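You operate a simulated robot arm through the tools that you are given. There is no shell and no other tool.

You are at the controls of a simulated robot arm. One attempt, no reset.

TASK
Level the dispenser by both bubbles and lock its feet again.

Only the result counts: the job must be done as asked and must still hold three seconds after the hand-in. Knocking over, shifting, dropping, spilling or breaking anything else fails it.

THE ROBOT
A 7-joint arm with a two-finger parallel gripper, fixed in place. Base frame: the origin is at the foot of the arm, x ahead of it, y to its left, z up; the work surface is at about z = 90. Units: cm, degrees, N and s.
With the tool pointing down near the work surface it reaches from about 10 to 64 cm from the base axis. Its first joint turns from -66.0 to 66.0 degrees. Payload 1.57 kg.
The tool frame sits at the grasp point between the pads (the TCP): z along the fingers, y along the line on which they close. The tips reach 3 cm beyond it. Largest opening 8 cm; finger width 1.7, thickness 1.2; the body of the gripper, 4 by 8.2 cm, starts 8 cm behind the TCP.
Orientation is that of the tool frame in the base frame, as a unit quaternion [x, y, z, w]. With the fingers straight down and closing along the base's y, the tool's x points along the base's -x, its y along +y and its z along -z.

THE INTERFACE
- The arm moves only by the tool arm_command. Its argument "motion" is a list of rows, each a list of 3 entries, a list of its own where there are three numbers: the turn, a rotation vector about the tool's x, y, z in units of 180 degrees (1.0 is 180 degrees), then the shift along the tool's x, y, z in units of 200 mm (1.0 is 200 mm), then the closure in counts, from 0 (fully open) to 255 (shut). In form: [[[ax, ay, az], [tx, ty, tz], hand], ...]. A call has 1 to 20 rows; each row is the pose to reach, as a shift and turn from the pose commanded when the call began, along the tool's axes at that moment. A call with a number of a shift or a turn outside -1 to 1 is refused whole. A row lasts 0.2 s, in which the tool goes at most 5 cm and 8.6 degrees; a call with a longer step from one row to the next is refused whole, and so is a gripper value outside its range. A pose out of reach is approached as far as the arm can. The call stops where the force on the tool passes 40 N (or 10 N more than at its start, if that is more) or the arm is blocked; 0.2 s more then pass. The fingers move at their own pace (about 7.2 cm/s each) and stop on an object; they squeeze with about 43 N. The grip force told is the motor's: it shows also when the fingers shut on nothing. Time passes only in rows, and 0.2 s behind the last, so rows that repeat a pose let the fingers close. The reply holds the time, the measured pose of the TCP, the force on the tool along the base axes, the opening and the grip force, in the units named above and with some noise, with the torque about the TCP (base axes, N m) and any sound that the robot's microphone picked up.
- Cameras (640 x 400 px; columns grow to the right, rows downward): "scene" is fixed at [7.36, 44.41, 143.46]; the picture's right is [-0.61, -0.79, 0.00], its down [-0.37, 0.29, -0.88] and it looks along [0.70, -0.54, -0.47] (base axes); focal length 287 px, centre (320, 200). "wrist" rides on the gripper at [7.2, -0.7, -12.2] in the tool frame; the picture's right is [0.09, 1.00, 0.00], its down [-0.84, 0.08, -0.54] and it looks along [-0.54, 0.05, 0.84] (tool axes); focal length 238 px, centre (320, 200). There is no depth. A picture from a camera that has moved, and an enlarged one, comes with that camera's place and axes in the base frame and with its lens.
- grab_frame(camera): a new picture of that camera. It takes no simulated time.
- enlarge(camera, box): a new picture of the part [left, top, right, bottom] of that camera's present view, enlarged. It takes no simulated time.
- sign_off(): hands the job in; it is judged then, once.

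Places have to be worked out from the pictures, the camera data and where the tool is seen. Open the gripper and draw the arm clear of the work before you hand the job in, unless the task says otherwise.

The tools are called after "Request:" by a JSON object that holds its "op" and its "data". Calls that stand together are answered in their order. arm_command: Moves the arm, as the interface text tells. Its arguments: {"type":"object","properties":{"motion":{"type":"array","items":{"type":"array"}}},"required":["motion"]} The other tools are called the same way: grab_frame (camera) takes a picture; enlarge (camera, box) takes an enlarged picture of a part of a camera's view; sign_off () hands the job in.

At the start:

```text
time: 0.0
tool_pos: [31.31, 4.77, 125.79]
ee_rot: [0.0, 1.0, -0.001, 0.0]
force: [0.7, 0.1, -0.2]
ft_torque: [0.04, 0.04, 0.01]
grip_width: 7.99
finger_force: 0.0
```

scene: 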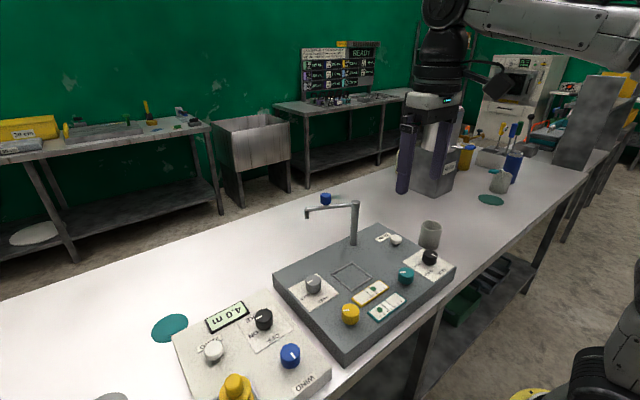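
wrist: 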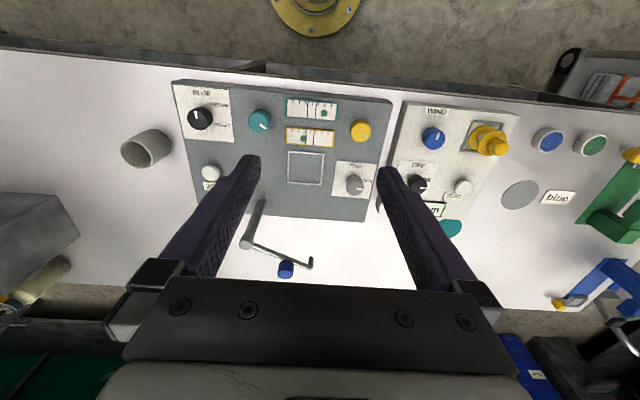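

I'll look closer at the dispenser panel in both cameras before moving: the bubbles, knobs and labels.

Request:
{"op": "enlarge", "data": {"camera": "wrist", "box": [160, 70, 400, 220]}}

Request:
{"op": "enlarge", "data": {"camera": "scene", "box": [260, 190, 468, 320]}}

Request:
{"op": "enlarge", "data": {"camera": "scene", "box": [330, 270, 426, 330]}}

Request:
{"op": "enlarge", "data": {"camera": "wrist", "box": [380, 90, 640, 252]}}

```text
2.67 times, centred on (280, 145) of wrist
camera zoom: at [24.18, 4.16, 138.0], right [-0.09, 1.0, 0.0], down [0.84, 0.08, 0.54], along [0.54, 0.05, -0.84], focal length 636 px, centre (427, 347)
```

zoom: 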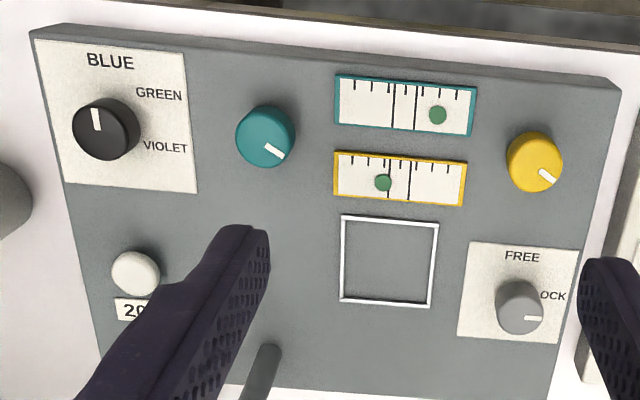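

```text
3.08 times, centred on (364, 255) of scene
camera zoom: at [7.36, 44.41, 143.46], right [-0.61, -0.79, 0.0], down [-0.37, 0.29, -0.88], along [0.7, -0.54, -0.47], focal length 884 px, centre (185, 31)
```

zoom: 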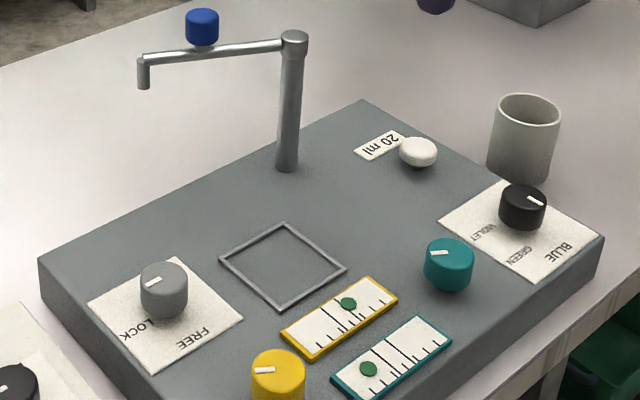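

```text
6.67 times, centred on (378, 300) of scene
camera zoom: at [7.36, 44.41, 143.46], right [-0.61, -0.79, 0.0], down [-0.37, 0.29, -0.88], along [0.7, -0.54, -0.47], focal length 1916 px, centre (-67, -467)
```

zoom: 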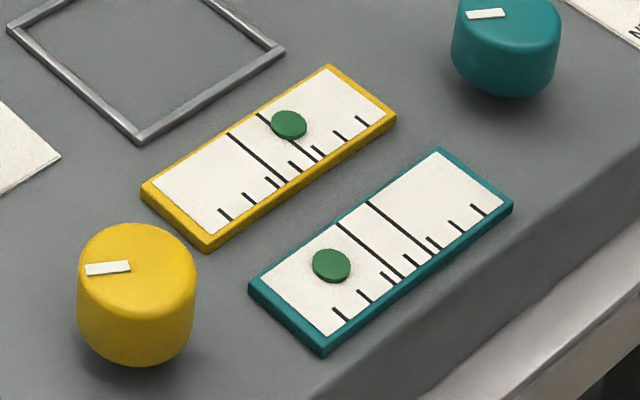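

```text
2.46 times, centred on (510, 171) of wrist
camera zoom: at [24.18, 4.16, 138.0], right [-0.09, 1.0, 0.0], down [0.84, 0.08, 0.54], along [0.54, 0.05, -0.84], focal length 587 px, centre (-148, 271)
```

zoom: 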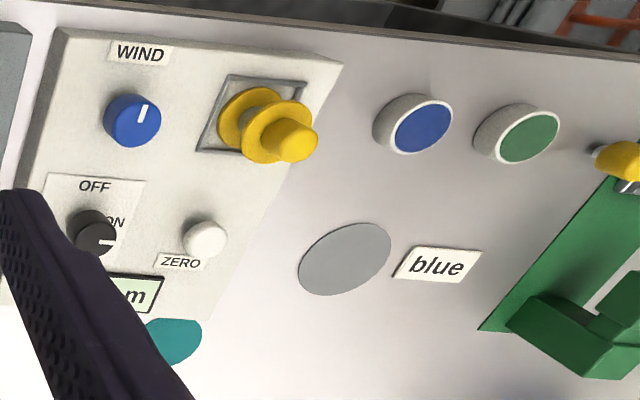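

The lock knob (grey) points to LOCK (+y), both bubbles are off centre, and triangulation puts the grey knob near (48, 13.6), top at z≈95. I move above it at z≈112 to check with the wrist camera.

Request:
{"op": "arm_command", "data": {"motion": [[[0, 0, 0], [-0.08, 0.04, 0.06], 0], [[0, 0, 0], [-0.2, 0.1, 0.16], 0], [[0, 0, 0], [-0.33, 0.17, 0.27], 0], [[0, 0, 0], [-0.46, 0.24, 0.38], 0], [[0, 0, 0], [-0.59, 0.31, 0.49], 0], [[0, 0, 0], [-0.71, 0.37, 0.59], 0], [[0, 0, 0], [-0.79, 0.42, 0.66], 0], [[0, 0, 0], [-0.835, 0.44, 0.69], 0], [[0, 0, 0], [-0.835, 0.44, 0.69], 0]]}}

```text
time: 2.0
tool_pos: [48.12, 13.61, 111.95]
ee_rot: [0.0, 1.0, -0.001, 0.0]
force: [-1.0, 0.1, -0.2]
ft_torque: [-0.01, 0.04, -0.02]
grip_width: 7.99
finger_force: 0.1
```

The tool is at (48.1, 13.6, 112). I take pictures to see where the grey knob lies relative to the point below the tool.

Request:
{"op": "grab_frame", "data": {"camera": "wrist"}}

Request:
{"op": "grab_frame", "data": {"camera": "scene"}}

Request:
{"op": "enlarge", "data": {"camera": "wrist", "box": [220, 40, 420, 165]}}

```text
taken
camera wrist: at [40.88, 12.96, 124.26], right [-0.09, 1.0, 0.0], down [0.84, 0.08, 0.54], along [0.54, 0.05, -0.84], focal length 238 px, centre (320, 200)
```

wrist: 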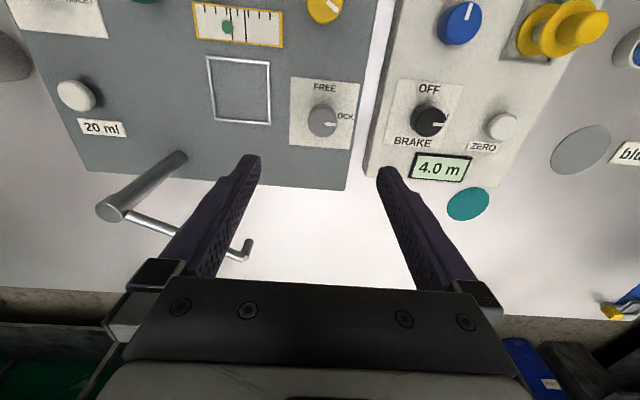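

```text
taken
```

scene: 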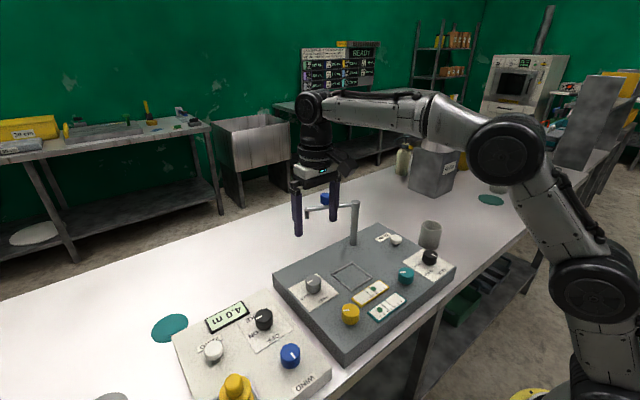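

```text
3.20 times, centred on (320, 102) of wrist
camera zoom: at [40.88, 12.96, 124.26], right [-0.09, 1.0, 0.0], down [0.84, 0.08, 0.54], along [0.54, 0.05, -0.84], focal length 763 px, centre (320, 512)
```

zoom: 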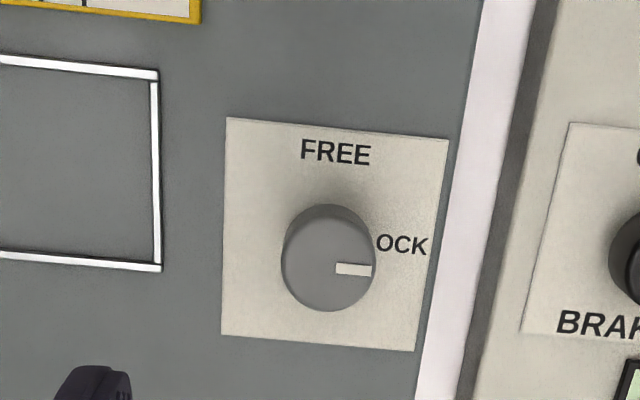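

The knob is nearly under the tool: I estimate its centre at (48.7, 14.0), top near z≈94–95. I descend to z≈101 with the fingers partly closed to keep clear of the wind console, then look again.

Request:
{"op": "arm_command", "data": {"motion": [[[0, 0, 0], [-0.01, 0.005, 0.08], 64], [[0, 0, 0], [-0.02, 0.012, 0.2], 64], [[0, 0, 0], [-0.03, 0.018, 0.33], 64], [[0, 0, 0], [-0.0325, 0.021, 0.45], 64], [[0, 0, 0], [-0.0325, 0.021, 0.53], 64], [[0, 0, 0], [-0.0325, 0.021, 0.55], 64], [[0, 0, 0], [-0.0325, 0.021, 0.55], 64]]}}

Request:
{"op": "grab_frame", "data": {"camera": "wrist"}}

Request:
{"op": "enlarge", "data": {"camera": "scene", "box": [260, 220, 388, 300]}}

```text
time: 3.6
tool_pos: [48.57, 13.89, 100.79]
ee_rot: [0.0, 1.0, -0.001, 0.0]
force: [0.2, -0.2, -0.3]
ft_torque: [-0.02, 0.0, -0.03]
grip_width: 5.98
finger_force: 0.0
```

```text
taken
camera wrist: at [41.47, 13.37, 113.17], right [-0.09, 1.0, 0.0], down [0.84, 0.08, 0.54], along [0.54, 0.05, -0.84], focal length 238 px, centre (320, 200)
```

wrist: 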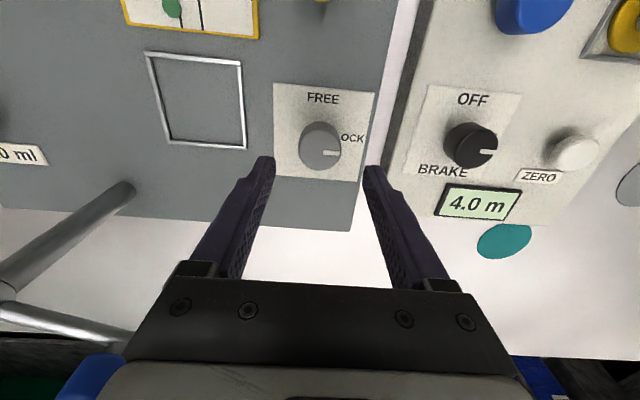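

```text
5.00 times, centred on (324, 260) of scene
camera zoom: at [7.36, 44.41, 143.46], right [-0.61, -0.79, 0.0], down [-0.37, 0.29, -0.88], along [0.7, -0.54, -0.47], focal length 1437 px, centre (300, -100)
```

zoom: 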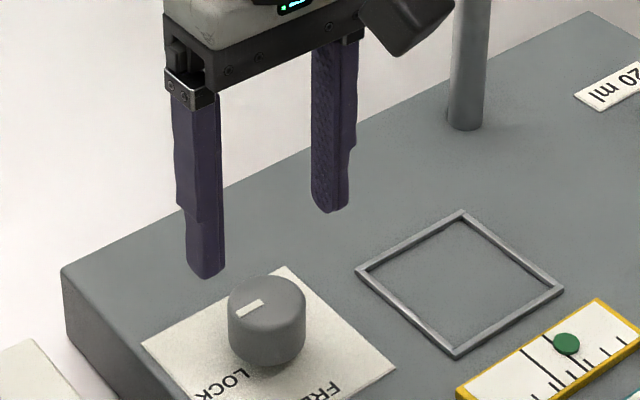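

Request:
{"op": "enlarge", "data": {"camera": "wrist", "box": [256, 80, 400, 170]}}

```text
4.44 times, centred on (328, 125) of wrist
camera zoom: at [41.47, 13.37, 113.17], right [-0.09, 1.0, 0.0], down [0.84, 0.08, 0.54], along [0.54, 0.05, -0.84], focal length 1059 px, centre (284, 533)
```

zoom: 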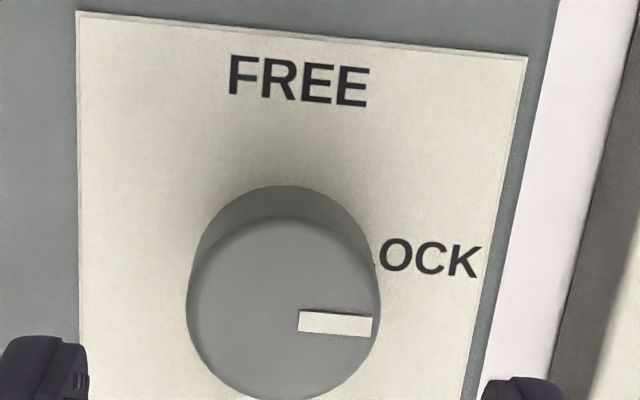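

The tool is centred over the knob within a millimetre or two. I go down to z≈97 (tips just about knob-top height) and check clearance.

Request:
{"op": "arm_command", "data": {"motion": [[[0, 0, 0], [0, 0, 0.05], 64], [[0, 0, 0], [0, 0, 0.12], 64], [[0, 0, 0], [0, 0, 0.18], 64], [[0, 0, 0], [0, 0, 0.2], 64], [[0, 0, 0], [0, 0, 0.2], 64]]}}

Request:
{"op": "enlarge", "data": {"camera": "wrist", "box": [224, 80, 416, 200]}}

Request:
{"op": "enlarge", "data": {"camera": "scene", "box": [268, 240, 364, 300]}}

```text
time: 4.8
tool_pos: [48.75, 13.98, 96.84]
ee_rot: [0.0, 1.0, 0.0, 0.0]
force: [-0.1, -0.8, -0.2]
ft_torque: [-0.01, 0.0, -0.04]
grip_width: 5.99
finger_force: 0.0
```

```text
3.33 times, centred on (320, 140) of wrist
camera zoom: at [41.52, 13.37, 109.16], right [-0.09, 1.0, 0.0], down [0.84, 0.08, 0.54], along [0.54, 0.05, -0.84], focal length 794 px, centre (320, 400)
```

zoom: 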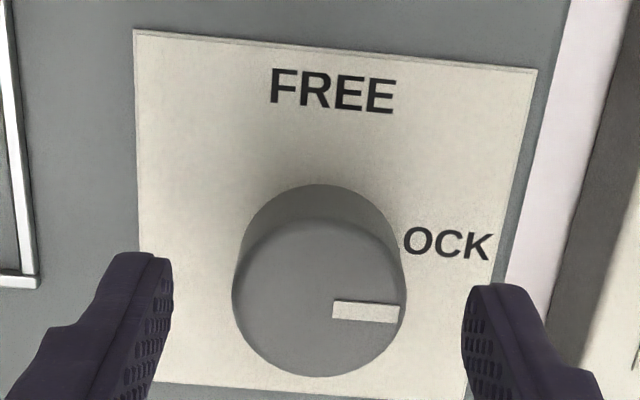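

```text
6.67 times, centred on (316, 270) of scene
camera zoom: at [7.36, 44.41, 143.46], right [-0.61, -0.79, 0.0], down [-0.37, 0.29, -0.88], along [0.7, -0.54, -0.47], focal length 1916 px, centre (347, -267)
```

zoom: 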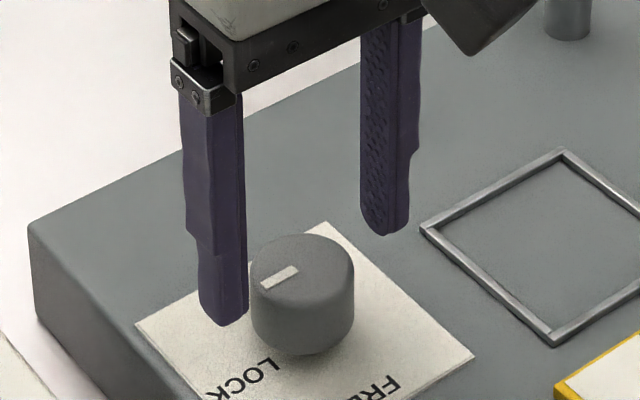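

Knob is centred, diameter ≈3.7 cm, top at z≈94. I lower to z≈95 (tips ≈92, just above the panel at ≈91.5) and close on the knob.

Request:
{"op": "arm_command", "data": {"motion": [[[0, 0, 0], [0, 0, 0.03], 64], [[0, 0, 0], [0, 0, 0.06], 64], [[0, 0, 0], [0, 0, 0.09], 64], [[0, 0, 0], [0, 0, 0.095], 64], [[0, 0, 0], [0, 0, 0.095], 64]]}}

Request:
{"op": "enlarge", "data": {"camera": "scene", "box": [268, 240, 364, 300]}}

Request:
{"op": "enlarge", "data": {"camera": "wrist", "box": [224, 80, 416, 200]}}

```text
time: 6.0
tool_pos: [48.74, 14.08, 95.15]
ee_rot: [0.0, 1.0, 0.001, 0.0]
force: [-0.8, -0.5, -0.4]
ft_torque: [0.0, 0.04, -0.01]
grip_width: 6.0
finger_force: 0.0
```

```text
6.67 times, centred on (316, 270) of scene
camera zoom: at [7.36, 44.41, 143.46], right [-0.61, -0.79, 0.0], down [-0.37, 0.29, -0.88], along [0.7, -0.54, -0.47], focal length 1916 px, centre (347, -267)
```

zoom: 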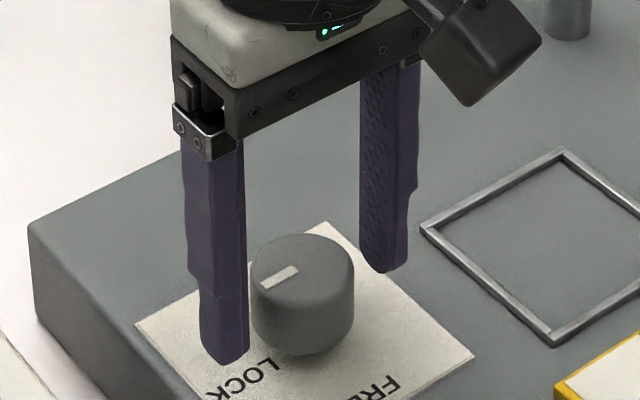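

```text
3.33 times, centred on (320, 140) of wrist
camera zoom: at [41.53, 13.38, 107.3], right [-0.09, 1.0, 0.0], down [0.84, 0.08, 0.54], along [0.54, 0.05, -0.84], focal length 794 px, centre (320, 400)
```

zoom: 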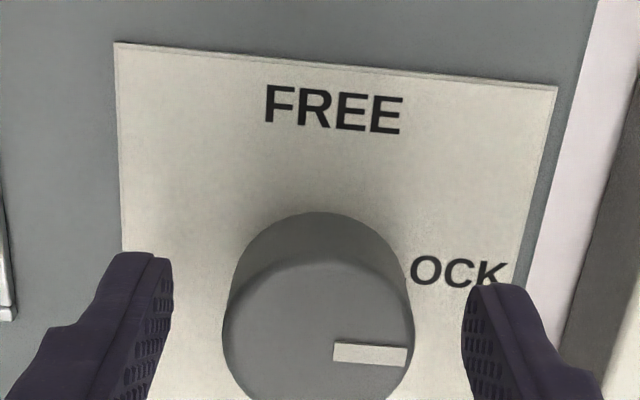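

No contact yet and the knob is between the pads. I close the fingers on it.

Request:
{"op": "arm_command", "data": {"motion": [[[0, 0, 0], [0, 0, 0], 110], [[0, 0, 0], [0, 0, 0], 255], [[0, 0, 0], [0, 0, 0], 255]]}}

```text
time: 6.8
tool_pos: [48.71, 13.91, 95.08]
ee_rot: [0.0, 1.0, 0.0, 0.0]
force: [0.6, -1.8, 0.1]
ft_torque: [0.29, -0.13, 0.0]
grip_width: 3.78
finger_force: 43.8
```

Gripped at 3.78 cm. LOCK→FREE is 90° counter-clockwise seen from above (negative about tool z); I start with about 22° to see how it responds.

Request:
{"op": "arm_command", "data": {"motion": [[[0, 0, -0.03], [0, 0, 0], 255], [[0, 0, -0.06], [0, 0, 0], 255], [[0, 0, -0.09], [0, 0, 0], 255], [[0, 0, -0.12], [0, 0, 0], 255], [[0, 0, -0.12], [0, 0, 0], 255]]}}

Request:
{"op": "enlarge", "data": {"camera": "scene", "box": [268, 240, 428, 340]}}

```text
time: 8.0
tool_pos: [48.74, 13.88, 95.08]
ee_rot: [-0.188, 0.982, -0.001, 0.0]
force: [1.5, -12.0, 0.0]
ft_torque: [0.26, -0.05, -0.03]
grip_width: 3.78
finger_force: 43.4
```

```text
4.00 times, centred on (348, 290) of scene
camera zoom: at [7.36, 44.37, 143.47], right [-0.61, -0.79, 0.0], down [-0.37, 0.29, -0.88], along [0.7, -0.54, -0.47], focal length 1149 px, centre (208, -160)
```

zoom: 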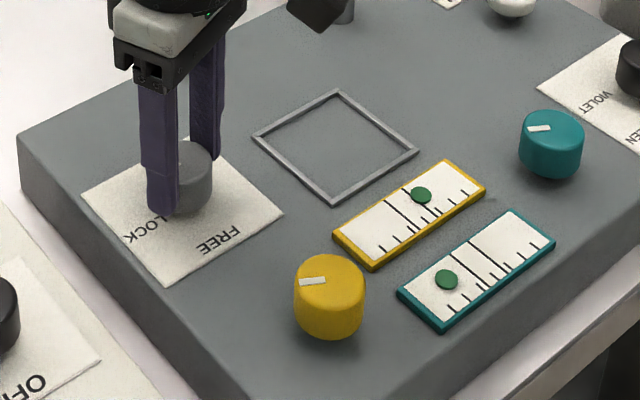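

The knob is turning with the tool, but a side force of −12 N in y has built up, so the axis is slightly off. I shift about 1.2 mm toward −y while holding the angle to relieve it.

Request:
{"op": "arm_command", "data": {"motion": [[[0, 0, 0], [0.0011, -0.0028, 0], 255], [[0, 0, 0], [0.0022, -0.0056, 0], 255], [[0, 0, 0], [0.0022, -0.0056, 0], 255]]}}

```text
time: 8.8
tool_pos: [48.61, 13.89, 95.09]
ee_rot: [-0.188, 0.982, 0.0, 0.0]
force: [1.3, -7.0, 2.1]
ft_torque: [-0.84, 0.57, 0.02]
grip_width: 3.76
finger_force: 43.6
```

Request:
{"op": "grab_frame", "data": {"camera": "wrist"}}

Request:
{"op": "enlarge", "data": {"camera": "wrist", "box": [224, 80, 416, 200]}}

Request:
{"op": "enlarge", "data": {"camera": "scene", "box": [268, 240, 348, 290]}}

```text
taken
camera wrist: at [42.29, 10.68, 107.31], right [-0.45, 0.89, 0.0], down [0.75, 0.38, 0.54], along [0.48, 0.25, -0.84], focal length 238 px, centre (320, 200)
```

wrist: 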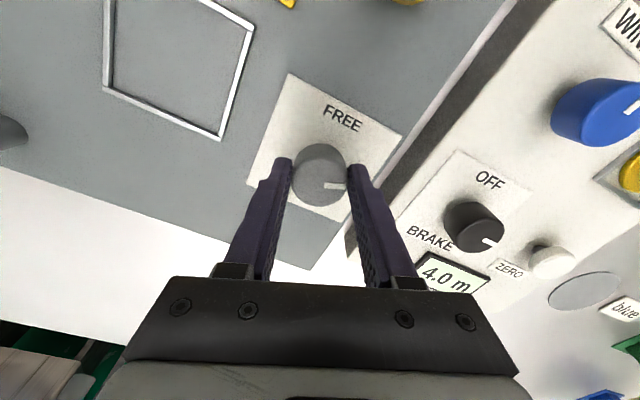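

```text
3.33 times, centred on (320, 140) of wrist
camera zoom: at [42.29, 10.68, 107.31], right [-0.45, 0.89, 0.0], down [0.75, 0.38, 0.54], along [0.48, 0.25, -0.84], focal length 794 px, centre (320, 400)
```

zoom: 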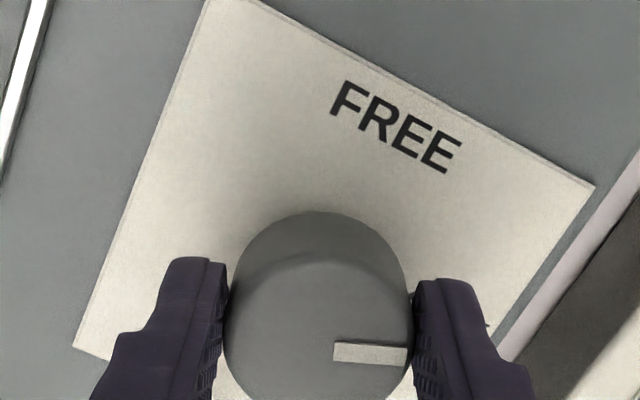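

```text
8.00 times, centred on (308, 265) of scene
camera zoom: at [7.36, 44.39, 143.47], right [-0.61, -0.79, 0.0], down [-0.37, 0.29, -0.88], along [0.7, -0.54, -0.47], focal length 2299 px, centre (416, -320)
```

zoom: 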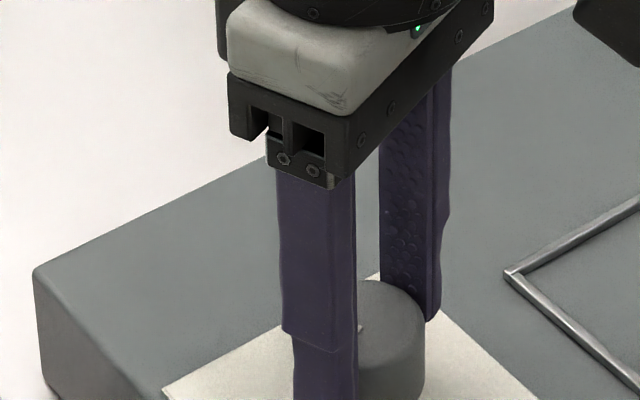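

The knob follows the hand exactly (pointer unchanged relative to the fingers). I continue the turn by another 22° with a little more −y relief and watch the force.

Request:
{"op": "arm_command", "data": {"motion": [[[0, 0, -0.02], [0.0011, -0.0028, 0], 255], [[0, 0, -0.05], [0.0022, -0.0056, 0], 255], [[0, 0, -0.08], [0.0022, -0.0056, 0], 255], [[0, 0, -0.11], [0.0022, -0.0056, 0], 255], [[0, 0, -0.13], [0.0022, -0.0056, 0], 255], [[0, 0, -0.13], [0.0022, -0.0056, 0], 255]]}}

```text
time: 10.2
tool_pos: [48.85, 13.86, 95.0]
ee_rot: [-0.383, 0.924, -0.001, 0.0]
force: [10.4, -1.4, -2.9]
ft_torque: [0.28, 0.3, -0.03]
grip_width: 3.75
finger_force: 43.2
```

Force has rotated to +10 N in x, which fits the knob axis lying about 3–4 mm further in +x than the TCP. I shift toward (+x, slightly −y) while turning 22° more.

Request:
{"op": "arm_command", "data": {"motion": [[[0, 0, 0], [-0.002, -0.005, 0], 255], [[0, 0, -0.03], [-0.0035, -0.008, 0], 255], [[0, 0, -0.06], [-0.0042, -0.0099, 0], 255], [[0, 0, -0.09], [-0.0042, -0.0099, 0], 255], [[0, 0, -0.12], [-0.0042, -0.0099, 0], 255], [[0, 0, -0.12], [-0.0042, -0.0099, 0], 255]]}}

```text
time: 11.6
tool_pos: [48.94, 13.82, 95.03]
ee_rot: [-0.551, 0.835, 0.001, -0.001]
force: [-4.1, 9.3, 4.8]
ft_torque: [-0.47, 0.2, 0.05]
grip_width: 3.76
finger_force: 43.9
```

Slight overshoot in −y. I correct by +1.3 mm in y and finish the last ~23° to FREE.

Request:
{"op": "arm_command", "data": {"motion": [[[0, 0, 0], [-0.004, 0.0018, 0], 255], [[0, 0, -0.03], [-0.006, 0.0026, 0], 255], [[0, 0, -0.06], [-0.006, 0.0026, 0], 255], [[0, 0, -0.09], [-0.006, 0.0026, 0], 255], [[0, 0, -0.12], [-0.006, 0.0026, 0], 255], [[0, 0, -0.13], [-0.006, 0.0026, 0], 255], [[0, 0, -0.13], [-0.006, 0.0026, 0], 255]]}}

Request:
{"op": "enlarge", "data": {"camera": "wrist", "box": [224, 80, 416, 200]}}

Request:
{"op": "enlarge", "data": {"camera": "scene", "box": [268, 240, 428, 340]}}

```text
time: 13.2
tool_pos: [48.96, 13.78, 95.02]
ee_rot: [0.707, -0.707, 0.001, -0.001]
force: [8.8, -4.8, 0.2]
ft_torque: [-0.21, 0.07, -0.03]
grip_width: 3.77
finger_force: 43.7
```

```text
3.33 times, centred on (320, 140) of wrist
camera zoom: at [49.62, 6.61, 107.31], right [-1.0, -0.09, 0.0], down [-0.08, 0.84, 0.54], along [-0.05, 0.54, -0.84], focal length 794 px, centre (320, 400)
```

zoom: 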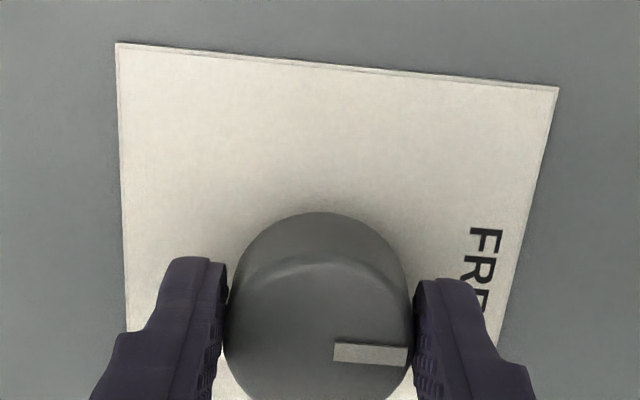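

```text
4.00 times, centred on (348, 290) of scene
camera zoom: at [7.38, 44.39, 143.47], right [-0.61, -0.79, 0.0], down [-0.37, 0.29, -0.88], along [0.7, -0.54, -0.47], focal length 1149 px, centre (208, -160)
```

zoom: 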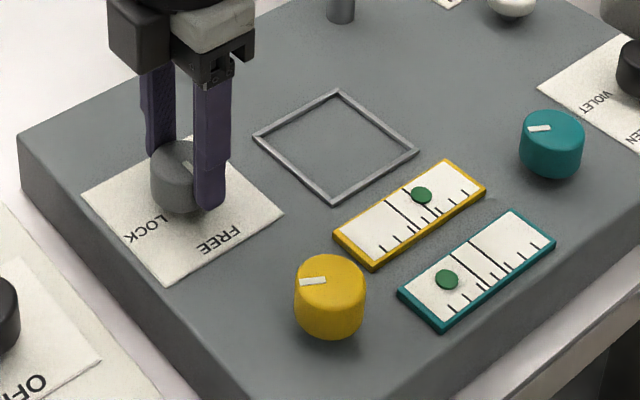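

The pointer now points to FREE (−x). I open the fingers to 6 cm and raise the tool straight up to z≈104, keeping the camera orientation for a view.

Request:
{"op": "arm_command", "data": {"motion": [[[0, 0, 0], [0, 0, 0], 64], [[0, 0, 0], [0, 0, 0], 64], [[0, 0, 0], [0, 0, 0], 64], [[0, 0, 0], [0, 0, -0.1], 64], [[0, 0, 0], [0, 0, -0.25], 64], [[0, 0, 0], [0, 0, -0.4], 64], [[0, 0, 0], [0, 0, -0.5], 64], [[0, 0, 0], [0, 0, -0.5], 64]]}}

Request:
{"op": "grab_frame", "data": {"camera": "wrist"}}

Request:
{"op": "enlarge", "data": {"camera": "scene", "box": [268, 240, 428, 340]}}

```text
time: 15.0
tool_pos: [48.86, 13.81, 105.13]
ee_rot: [-0.707, 0.708, 0.0, 0.0]
force: [0.2, 0.7, 0.3]
ft_torque: [-0.01, -0.01, 0.0]
grip_width: 5.97
finger_force: 0.1
```

```text
taken
camera wrist: at [49.54, 6.69, 117.36], right [-1.0, -0.09, 0.0], down [-0.08, 0.84, 0.54], along [-0.05, 0.54, -0.84], focal length 238 px, centre (320, 200)
```

wrist: 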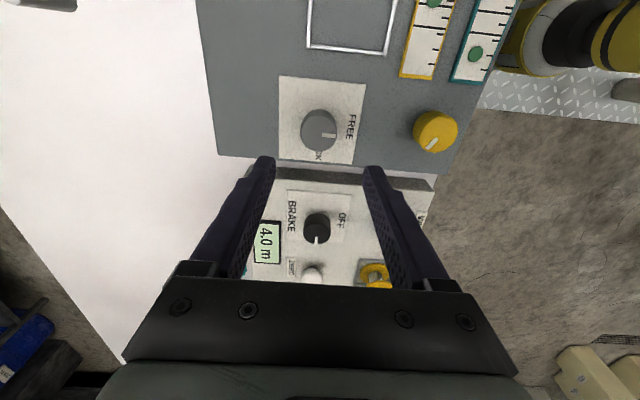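

```text
4.00 times, centred on (348, 290) of scene
camera zoom: at [7.36, 44.41, 143.46], right [-0.61, -0.79, 0.0], down [-0.37, 0.29, -0.88], along [0.7, -0.54, -0.47], focal length 1149 px, centre (208, -160)
```

zoom: 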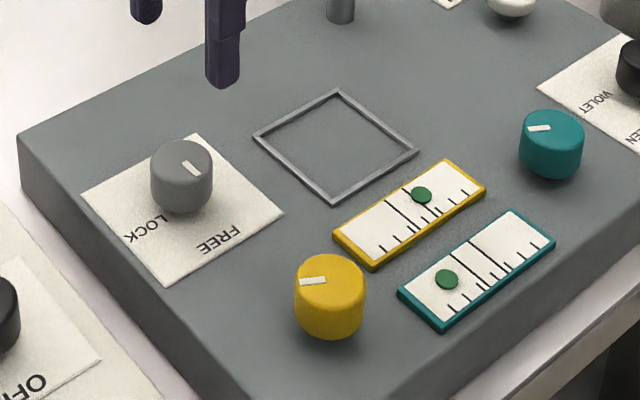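

Released at FREE. The yellow knob is estimated at about (37.2, 13.0) and the teal at (37.1, −5.8), tops z≈94. I move over the yellow knob at z≈105, turning the tool back to yaw 0.

Request:
{"op": "arm_command", "data": {"motion": [[[0, 0, 0.04], [0.003, 0.03, 0], 64], [[0, 0, 0.08], [0.006, 0.08, 0], 64], [[0, 0, 0.12], [0.01, 0.13, 0], 64], [[0, 0, 0.16], [0.013, 0.18, 0], 64], [[0, 0, 0.2], [0.016, 0.23, 0], 64], [[0, 0, 0.24], [0.02, 0.28, 0], 64], [[0, 0, 0.28], [0.023, 0.33, 0], 64], [[0, 0, 0.32], [0.026, 0.38, 0], 64], [[0, 0, 0.36], [0.03, 0.43, 0], 64], [[0, 0, 0.4], [0.033, 0.48, 0], 64], [[0, 0, 0.44], [0.036, 0.53, 0], 64], [[0, 0, 0.48], [0.039, 0.57, 0], 64], [[0, 0, 0.5], [0.04, 0.583, 0], 64], [[0, 0, 0.5], [0.04, 0.583, 0], 64]]}}

Request:
{"op": "grab_frame", "data": {"camera": "wrist"}}

Request:
{"op": "grab_frame", "data": {"camera": "scene"}}

Request:
{"op": "enlarge", "data": {"camera": "wrist", "box": [240, 70, 400, 170]}}

```text
time: 18.0
tool_pos: [37.37, 13.07, 105.13]
ee_rot: [0.0, 1.0, 0.0, 0.001]
force: [-0.2, -0.5, 0.3]
ft_torque: [0.01, 0.02, -0.01]
grip_width: 6.0
finger_force: 0.0
```

```text
taken
camera wrist: at [30.05, 12.4, 117.29], right [-0.09, 1.0, 0.0], down [0.84, 0.08, 0.54], along [0.54, 0.05, -0.84], focal length 238 px, centre (320, 200)
```

wrist: 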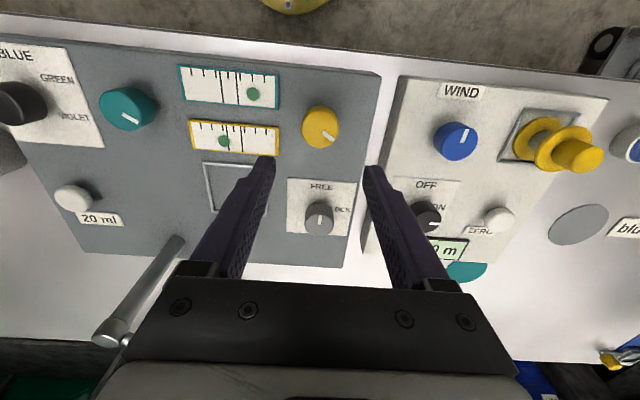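

```text
taken
```

scene: 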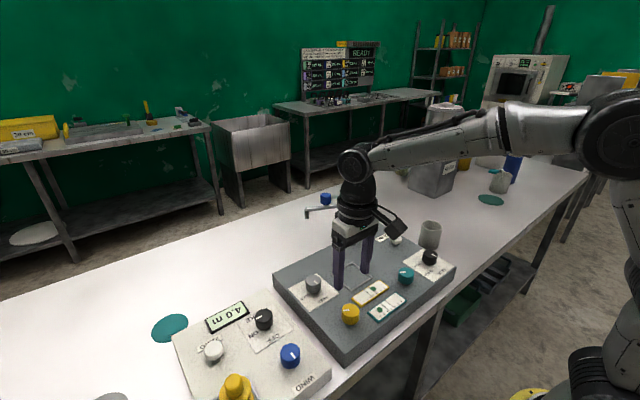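

```text
4.00 times, centred on (320, 120) of wrist
camera zoom: at [30.05, 12.4, 117.29], right [-0.09, 1.0, 0.0], down [0.84, 0.08, 0.54], along [0.54, 0.05, -0.84], focal length 953 px, centre (320, 520)
```

zoom: 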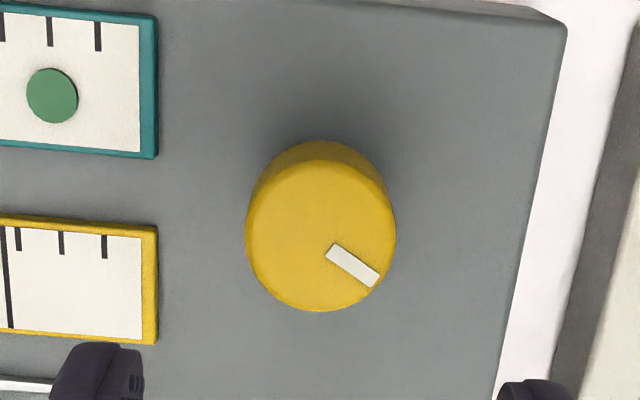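

Yellow knob is about 2 mm toward −x of the tool axis. I correct and descend to z≈97 for a final alignment check.

Request:
{"op": "arm_command", "data": {"motion": [[[0, 0, 0], [0.005, -0.001, 0.06], 64], [[0, 0, 0], [0.01, -0.002, 0.16], 64], [[0, 0, 0], [0.011, -0.002, 0.26], 64], [[0, 0, 0], [0.011, -0.002, 0.35], 64], [[0, 0, 0], [0.011, -0.002, 0.4], 64], [[0, 0, 0], [0.011, -0.002, 0.4], 64]]}}

Request:
{"op": "enlarge", "data": {"camera": "wrist", "box": [224, 80, 416, 200]}}

Request:
{"op": "grab_frame", "data": {"camera": "scene"}}

Request:
{"op": "grab_frame", "data": {"camera": "wrist"}}

```text
time: 19.4
tool_pos: [37.06, 12.99, 97.04]
ee_rot: [0.0, 1.0, 0.0, 0.0]
force: [-0.3, -1.0, -0.7]
ft_torque: [0.03, -0.01, 0.02]
grip_width: 5.99
finger_force: 0.1
```

```text
3.33 times, centred on (320, 140) of wrist
camera zoom: at [29.85, 12.33, 109.24], right [-0.09, 1.0, 0.0], down [0.84, 0.08, 0.54], along [0.54, 0.05, -0.84], focal length 794 px, centre (320, 400)
```

zoom: 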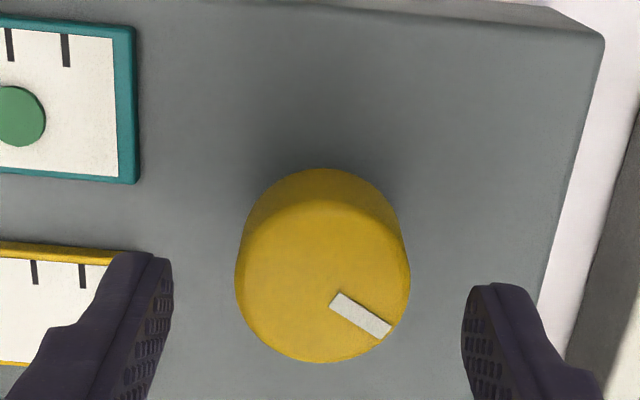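

```text
taken
```

scene: 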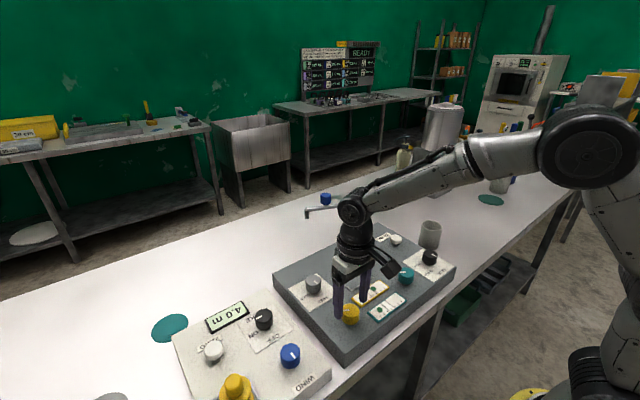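

```text
taken
camera wrist: at [29.85, 12.33, 109.24], right [-0.09, 1.0, 0.0], down [0.84, 0.08, 0.54], along [0.54, 0.05, -0.84], focal length 238 px, centre (320, 200)
```

wrist: 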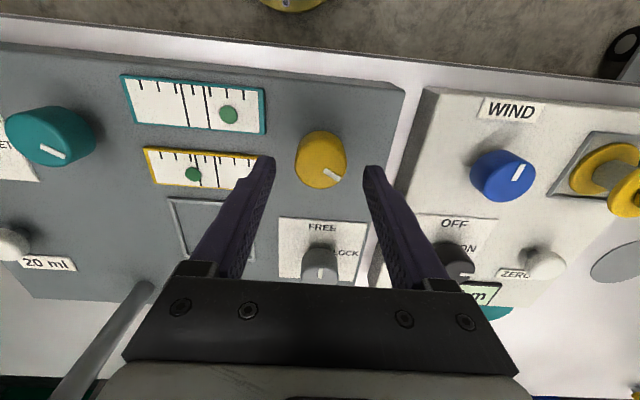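

Alignment on yellow is good, and both vials are visible in the wrist camera here. I lower to z≈95.1 and close on the yellow knob.

Request:
{"op": "arm_command", "data": {"motion": [[[0, 0, 0], [0, 0, 0.03], 64], [[0, 0, 0], [0, 0, 0.06], 64], [[0, 0, 0], [0, 0, 0.09], 64], [[0, 0, 0], [0, 0, 0.095], 64], [[0, 0, 0], [0, 0, 0.095], 110], [[0, 0, 0], [0, 0, 0.095], 255], [[0, 0, 0], [0, 0, 0.095], 255]]}}

Request:
{"op": "enlarge", "data": {"camera": "wrist", "box": [96, 60, 288, 180]}}

Request:
{"op": "enlarge", "data": {"camera": "scene", "box": [330, 270, 426, 330]}}

```text
time: 21.0
tool_pos: [37.1, 12.95, 95.11]
ee_rot: [-0.001, 1.0, 0.0, 0.0]
force: [-1.0, 5.2, -2.7]
ft_torque: [-0.15, -0.18, 0.01]
grip_width: 3.77
finger_force: 43.6
```

```text
3.33 times, centred on (192, 120) of wrist
camera zoom: at [29.84, 12.37, 107.36], right [-0.09, 1.0, 0.0], down [0.84, 0.08, 0.54], along [0.54, 0.05, -0.84], focal length 794 px, centre (747, 467)
```

zoom: 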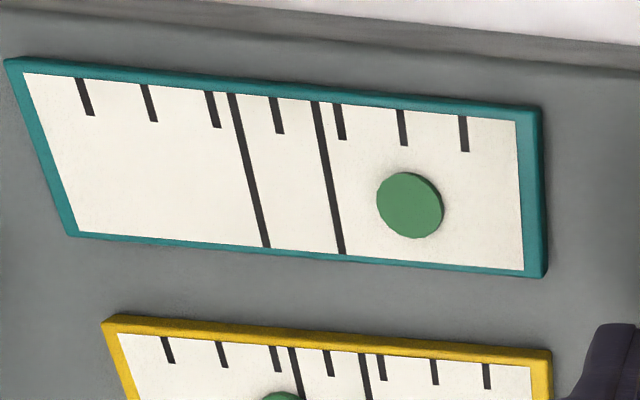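

```text
6.67 times, centred on (378, 300) of scene
camera zoom: at [7.36, 44.42, 143.46], right [-0.61, -0.79, 0.0], down [-0.37, 0.29, -0.88], along [0.7, -0.54, -0.47], focal length 1916 px, centre (-67, -467)
```

zoom: 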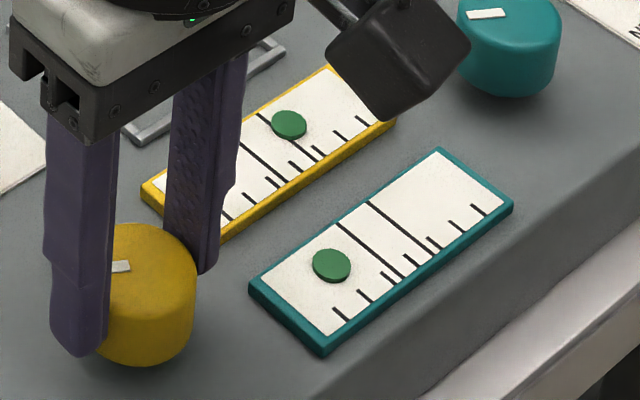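

Gripped yellow. Reading the scales: teal bubble ≈ +2 ticks (toward +y), yellow ≈ −0.9 tick (toward −y). I make a trial turn of about 18° clockwise (positive tool z) to learn the response.

Request:
{"op": "arm_command", "data": {"motion": [[[0, 0, 0.025], [0, 0, 0], 255], [[0, 0, 0.05], [0, 0, 0], 255], [[0, 0, 0.075], [0, 0, 0], 255], [[0, 0, 0.1], [0, 0, 0], 255], [[0, 0, 0.1], [0, 0, 0], 255]]}}

Request:
{"op": "enlarge", "data": {"camera": "scene", "box": [330, 270, 426, 330]}}

Request:
{"op": "grab_frame", "data": {"camera": "wrist"}}

```text
time: 22.2
tool_pos: [36.97, 13.01, 95.14]
ee_rot: [0.156, 0.988, 0.0, -0.001]
force: [-0.8, 3.0, -2.8]
ft_torque: [0.49, -0.33, -0.01]
grip_width: 3.75
finger_force: 43.6
```

```text
6.67 times, centred on (378, 300) of scene
camera zoom: at [7.36, 44.42, 143.46], right [-0.61, -0.79, 0.0], down [-0.37, 0.29, -0.88], along [0.7, -0.54, -0.47], focal length 1916 px, centre (-67, -467)
```

zoom: 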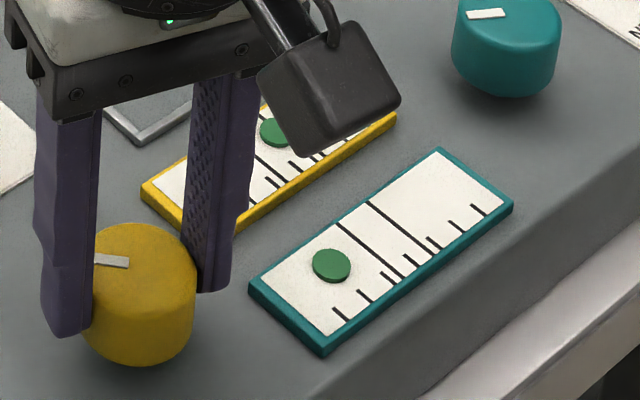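

```text
taken
camera wrist: at [29.99, 14.61, 107.37], right [0.22, 0.98, 0.0], down [0.82, -0.19, 0.54], along [0.53, -0.12, -0.84], focal length 238 px, centre (320, 200)
```

wrist: 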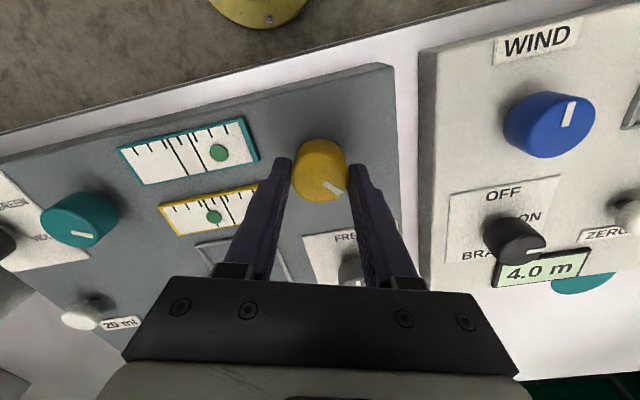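

Request:
{"op": "enlarge", "data": {"camera": "wrist", "box": [112, 105, 288, 245]}}

```text
2.86 times, centred on (200, 175) of wrist
camera zoom: at [29.99, 14.61, 107.37], right [0.22, 0.98, 0.0], down [0.82, -0.19, 0.54], along [0.53, -0.12, -0.84], focal length 681 px, centre (663, 271)
```

zoom: 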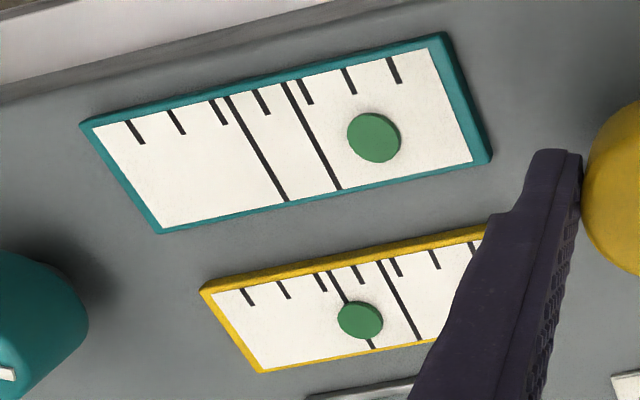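

The yellow bubble moves toward the centre with clockwise turning (−1 → about −0.5). I turn about 14° more and re-read.

Request:
{"op": "arm_command", "data": {"motion": [[[0, 0, 0.025], [0, 0, 0], 255], [[0, 0, 0.05], [0, 0, 0], 255], [[0, 0, 0.08], [0, 0, 0], 255], [[0, 0, 0.08], [0, 0, 0], 255]]}}

Request:
{"op": "enlarge", "data": {"camera": "scene", "box": [330, 270, 426, 330]}}

Request:
{"op": "enlarge", "data": {"camera": "wrist", "box": [112, 125, 368, 285]}}

```text
time: 23.2
tool_pos: [36.98, 13.02, 95.04]
ee_rot: [0.278, 0.961, -0.001, -0.001]
force: [-2.0, 1.6, -4.1]
ft_torque: [0.32, -0.3, -0.04]
grip_width: 3.75
finger_force: 43.3
```

```text
6.67 times, centred on (378, 300) of scene
camera zoom: at [7.36, 44.41, 143.46], right [-0.61, -0.79, 0.0], down [-0.37, 0.29, -0.88], along [0.7, -0.54, -0.47], focal length 1916 px, centre (-67, -467)
```

zoom: 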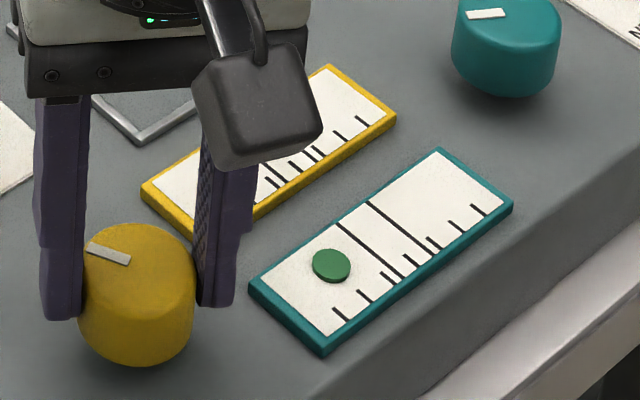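

```text
2.50 times, centred on (240, 205) of wrist
camera zoom: at [30.6, 16.31, 107.37], right [0.46, 0.89, 0.0], down [0.75, -0.38, 0.54], along [0.48, -0.25, -0.84], focal length 596 px, centre (520, 188)
```

zoom: 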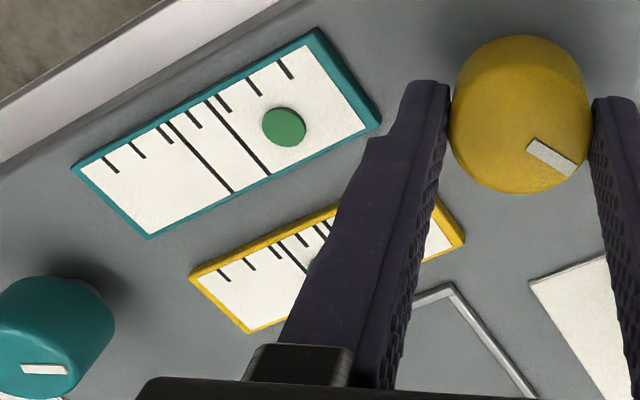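

The vial is hidden now. I release, rotate the open fingers back to yaw 0 around the knob, and look at the bubble from there.

Request:
{"op": "arm_command", "data": {"motion": [[[0, 0, 0], [0, 0, 0], 64], [[0, 0, 0], [0, 0, 0], 64], [[0, 0, -0.03], [0, 0, 0], 64], [[0, 0, -0.07], [0, 0, 0], 64], [[0, 0, -0.11], [0, 0, 0], 64], [[0, 0, -0.15], [0, 0, 0], 64], [[0, 0, -0.18], [0, 0, 0], 64], [[0, 0, -0.18], [0, 0, 0], 64]]}}

Request:
{"op": "enlarge", "data": {"camera": "scene", "box": [330, 270, 426, 330]}}

Request:
{"op": "enlarge", "data": {"camera": "wrist", "box": [96, 70, 288, 190]}}

Request:
{"op": "enlarge", "data": {"camera": "wrist", "box": [224, 80, 416, 200]}}

```text
time: 25.0
tool_pos: [36.96, 13.02, 95.12]
ee_rot: [-0.001, 1.0, 0.001, 0.001]
force: [0.5, -0.4, 0.7]
ft_torque: [0.02, 0.0, 0.0]
grip_width: 5.99
finger_force: 0.2
```

```text
6.67 times, centred on (378, 300) of scene
camera zoom: at [7.36, 44.41, 143.46], right [-0.61, -0.79, 0.0], down [-0.37, 0.29, -0.88], along [0.7, -0.54, -0.47], focal length 1916 px, centre (-67, -467)
```

zoom: 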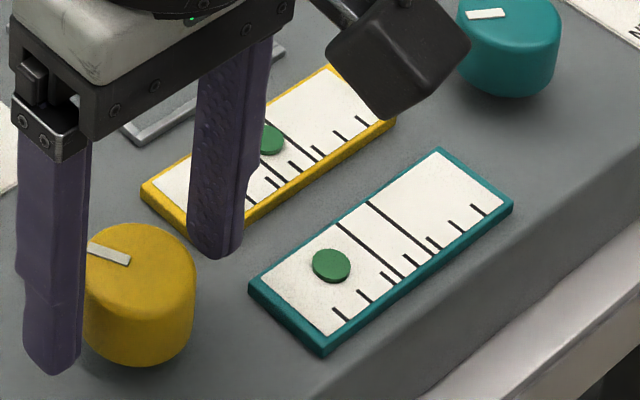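

```text
3.33 times, centred on (192, 130) of wrist
camera zoom: at [29.85, 12.35, 107.39], right [-0.09, 1.0, 0.0], down [0.84, 0.08, 0.54], along [0.54, 0.05, -0.84], focal length 794 px, centre (747, 433)
```

zoom: 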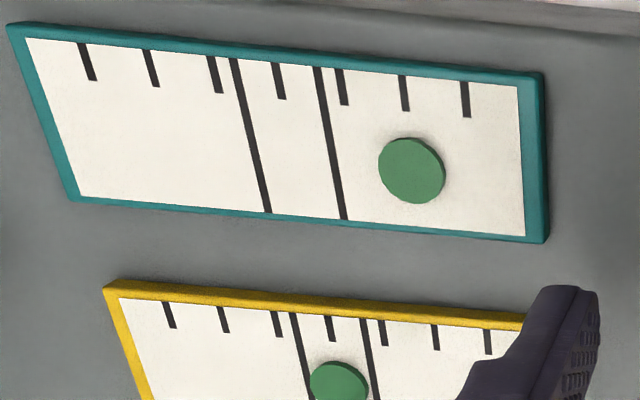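

```text
3.33 times, centred on (320, 140) of wrist
camera zoom: at [29.85, 12.35, 107.39], right [-0.09, 1.0, 0.0], down [0.84, 0.08, 0.54], along [0.54, 0.05, -0.84], focal length 794 px, centre (320, 400)
```

zoom: 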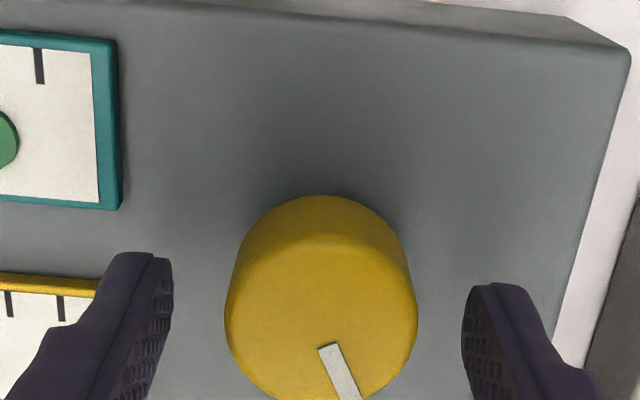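

Request:
{"op": "enlarge", "data": {"camera": "wrist", "box": [120, 140, 264, 230]}}

```text
4.44 times, centred on (192, 185) of wrist
camera zoom: at [29.85, 12.35, 107.39], right [-0.09, 1.0, 0.0], down [0.84, 0.08, 0.54], along [0.54, 0.05, -0.84], focal length 1059 px, centre (889, 267)
```

zoom: 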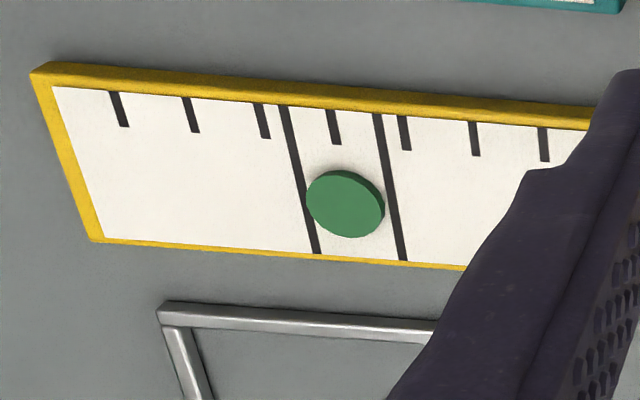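

The yellow bubble is now centred between its lines (residual ≈ −0.07 tick, within parallax). I lift, then move over to the teal knob near (37, −5.8).

Request:
{"op": "arm_command", "data": {"motion": [[[0, 0, 0], [0, 0, -0.06], 64], [[0, 0, 0], [0, 0, -0.18], 64], [[0, 0, 0], [0, 0, -0.3], 64], [[0, 0, 0], [0, -0.03, -0.38], 64], [[0, 0, 0], [0, -0.13, -0.4], 64], [[0, 0, 0], [0, -0.28, -0.4], 64], [[0, 0, 0], [0, -0.43, -0.4], 64], [[0, 0, 0], [0, -0.58, -0.4], 64], [[0, 0, 0], [0, -0.73, -0.4], 64], [[0, 0, 0], [0, -0.86, -0.4], 64], [[0, 0, 0], [0, -0.93, -0.4], 64], [[0, 0, 0], [0, -0.94, -0.4], 64], [[0, 0, 0], [0, -0.94, -0.4], 64]]}}

Request:
{"op": "grab_frame", "data": {"camera": "wrist"}}

Request:
{"op": "enlarge", "data": {"camera": "wrist", "box": [240, 70, 400, 170]}}

Request:
{"op": "grab_frame", "data": {"camera": "scene"}}

Request:
{"op": "enlarge", "data": {"camera": "scene", "box": [330, 270, 426, 330]}}

```text
time: 27.8
tool_pos: [37.05, -5.86, 103.23]
ee_rot: [-0.001, 1.0, 0.0, 0.0]
force: [-0.1, 0.7, 0.4]
ft_torque: [-0.01, -0.01, 0.0]
grip_width: 5.98
finger_force: 0.1
```

```text
taken
camera wrist: at [29.87, -6.45, 115.45], right [-0.09, 1.0, 0.0], down [0.84, 0.08, 0.54], along [0.54, 0.05, -0.84], focal length 238 px, centre (320, 200)
```

wrist: 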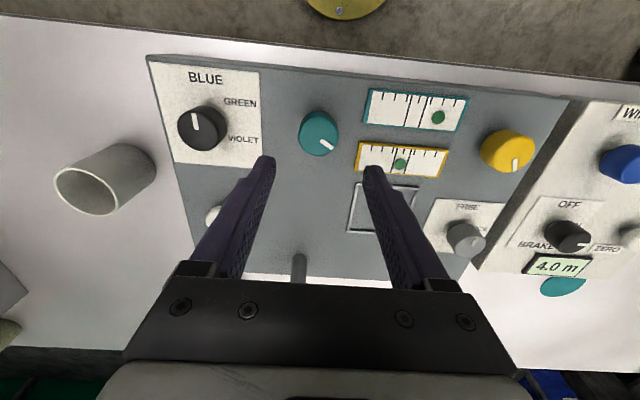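

```text
4.00 times, centred on (320, 120) of wrist
camera zoom: at [29.87, -6.45, 115.45], right [-0.09, 1.0, 0.0], down [0.84, 0.08, 0.54], along [0.54, 0.05, -0.84], focal length 953 px, centre (320, 520)
```

zoom: 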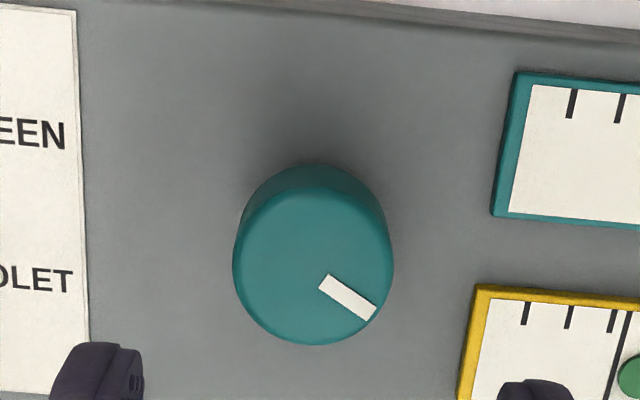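

```text
taken
```

scene: 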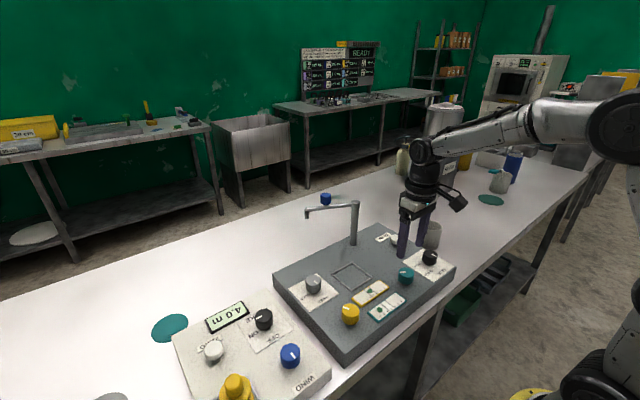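

```text
6.67 times, centred on (378, 300) of scene
camera zoom: at [7.36, 44.41, 143.46], right [-0.61, -0.79, 0.0], down [-0.37, 0.29, -0.88], along [0.7, -0.54, -0.47], focal length 1916 px, centre (-67, -467)
```

zoom: 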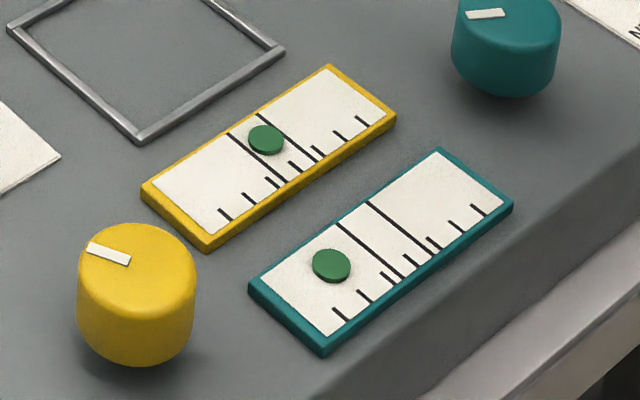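

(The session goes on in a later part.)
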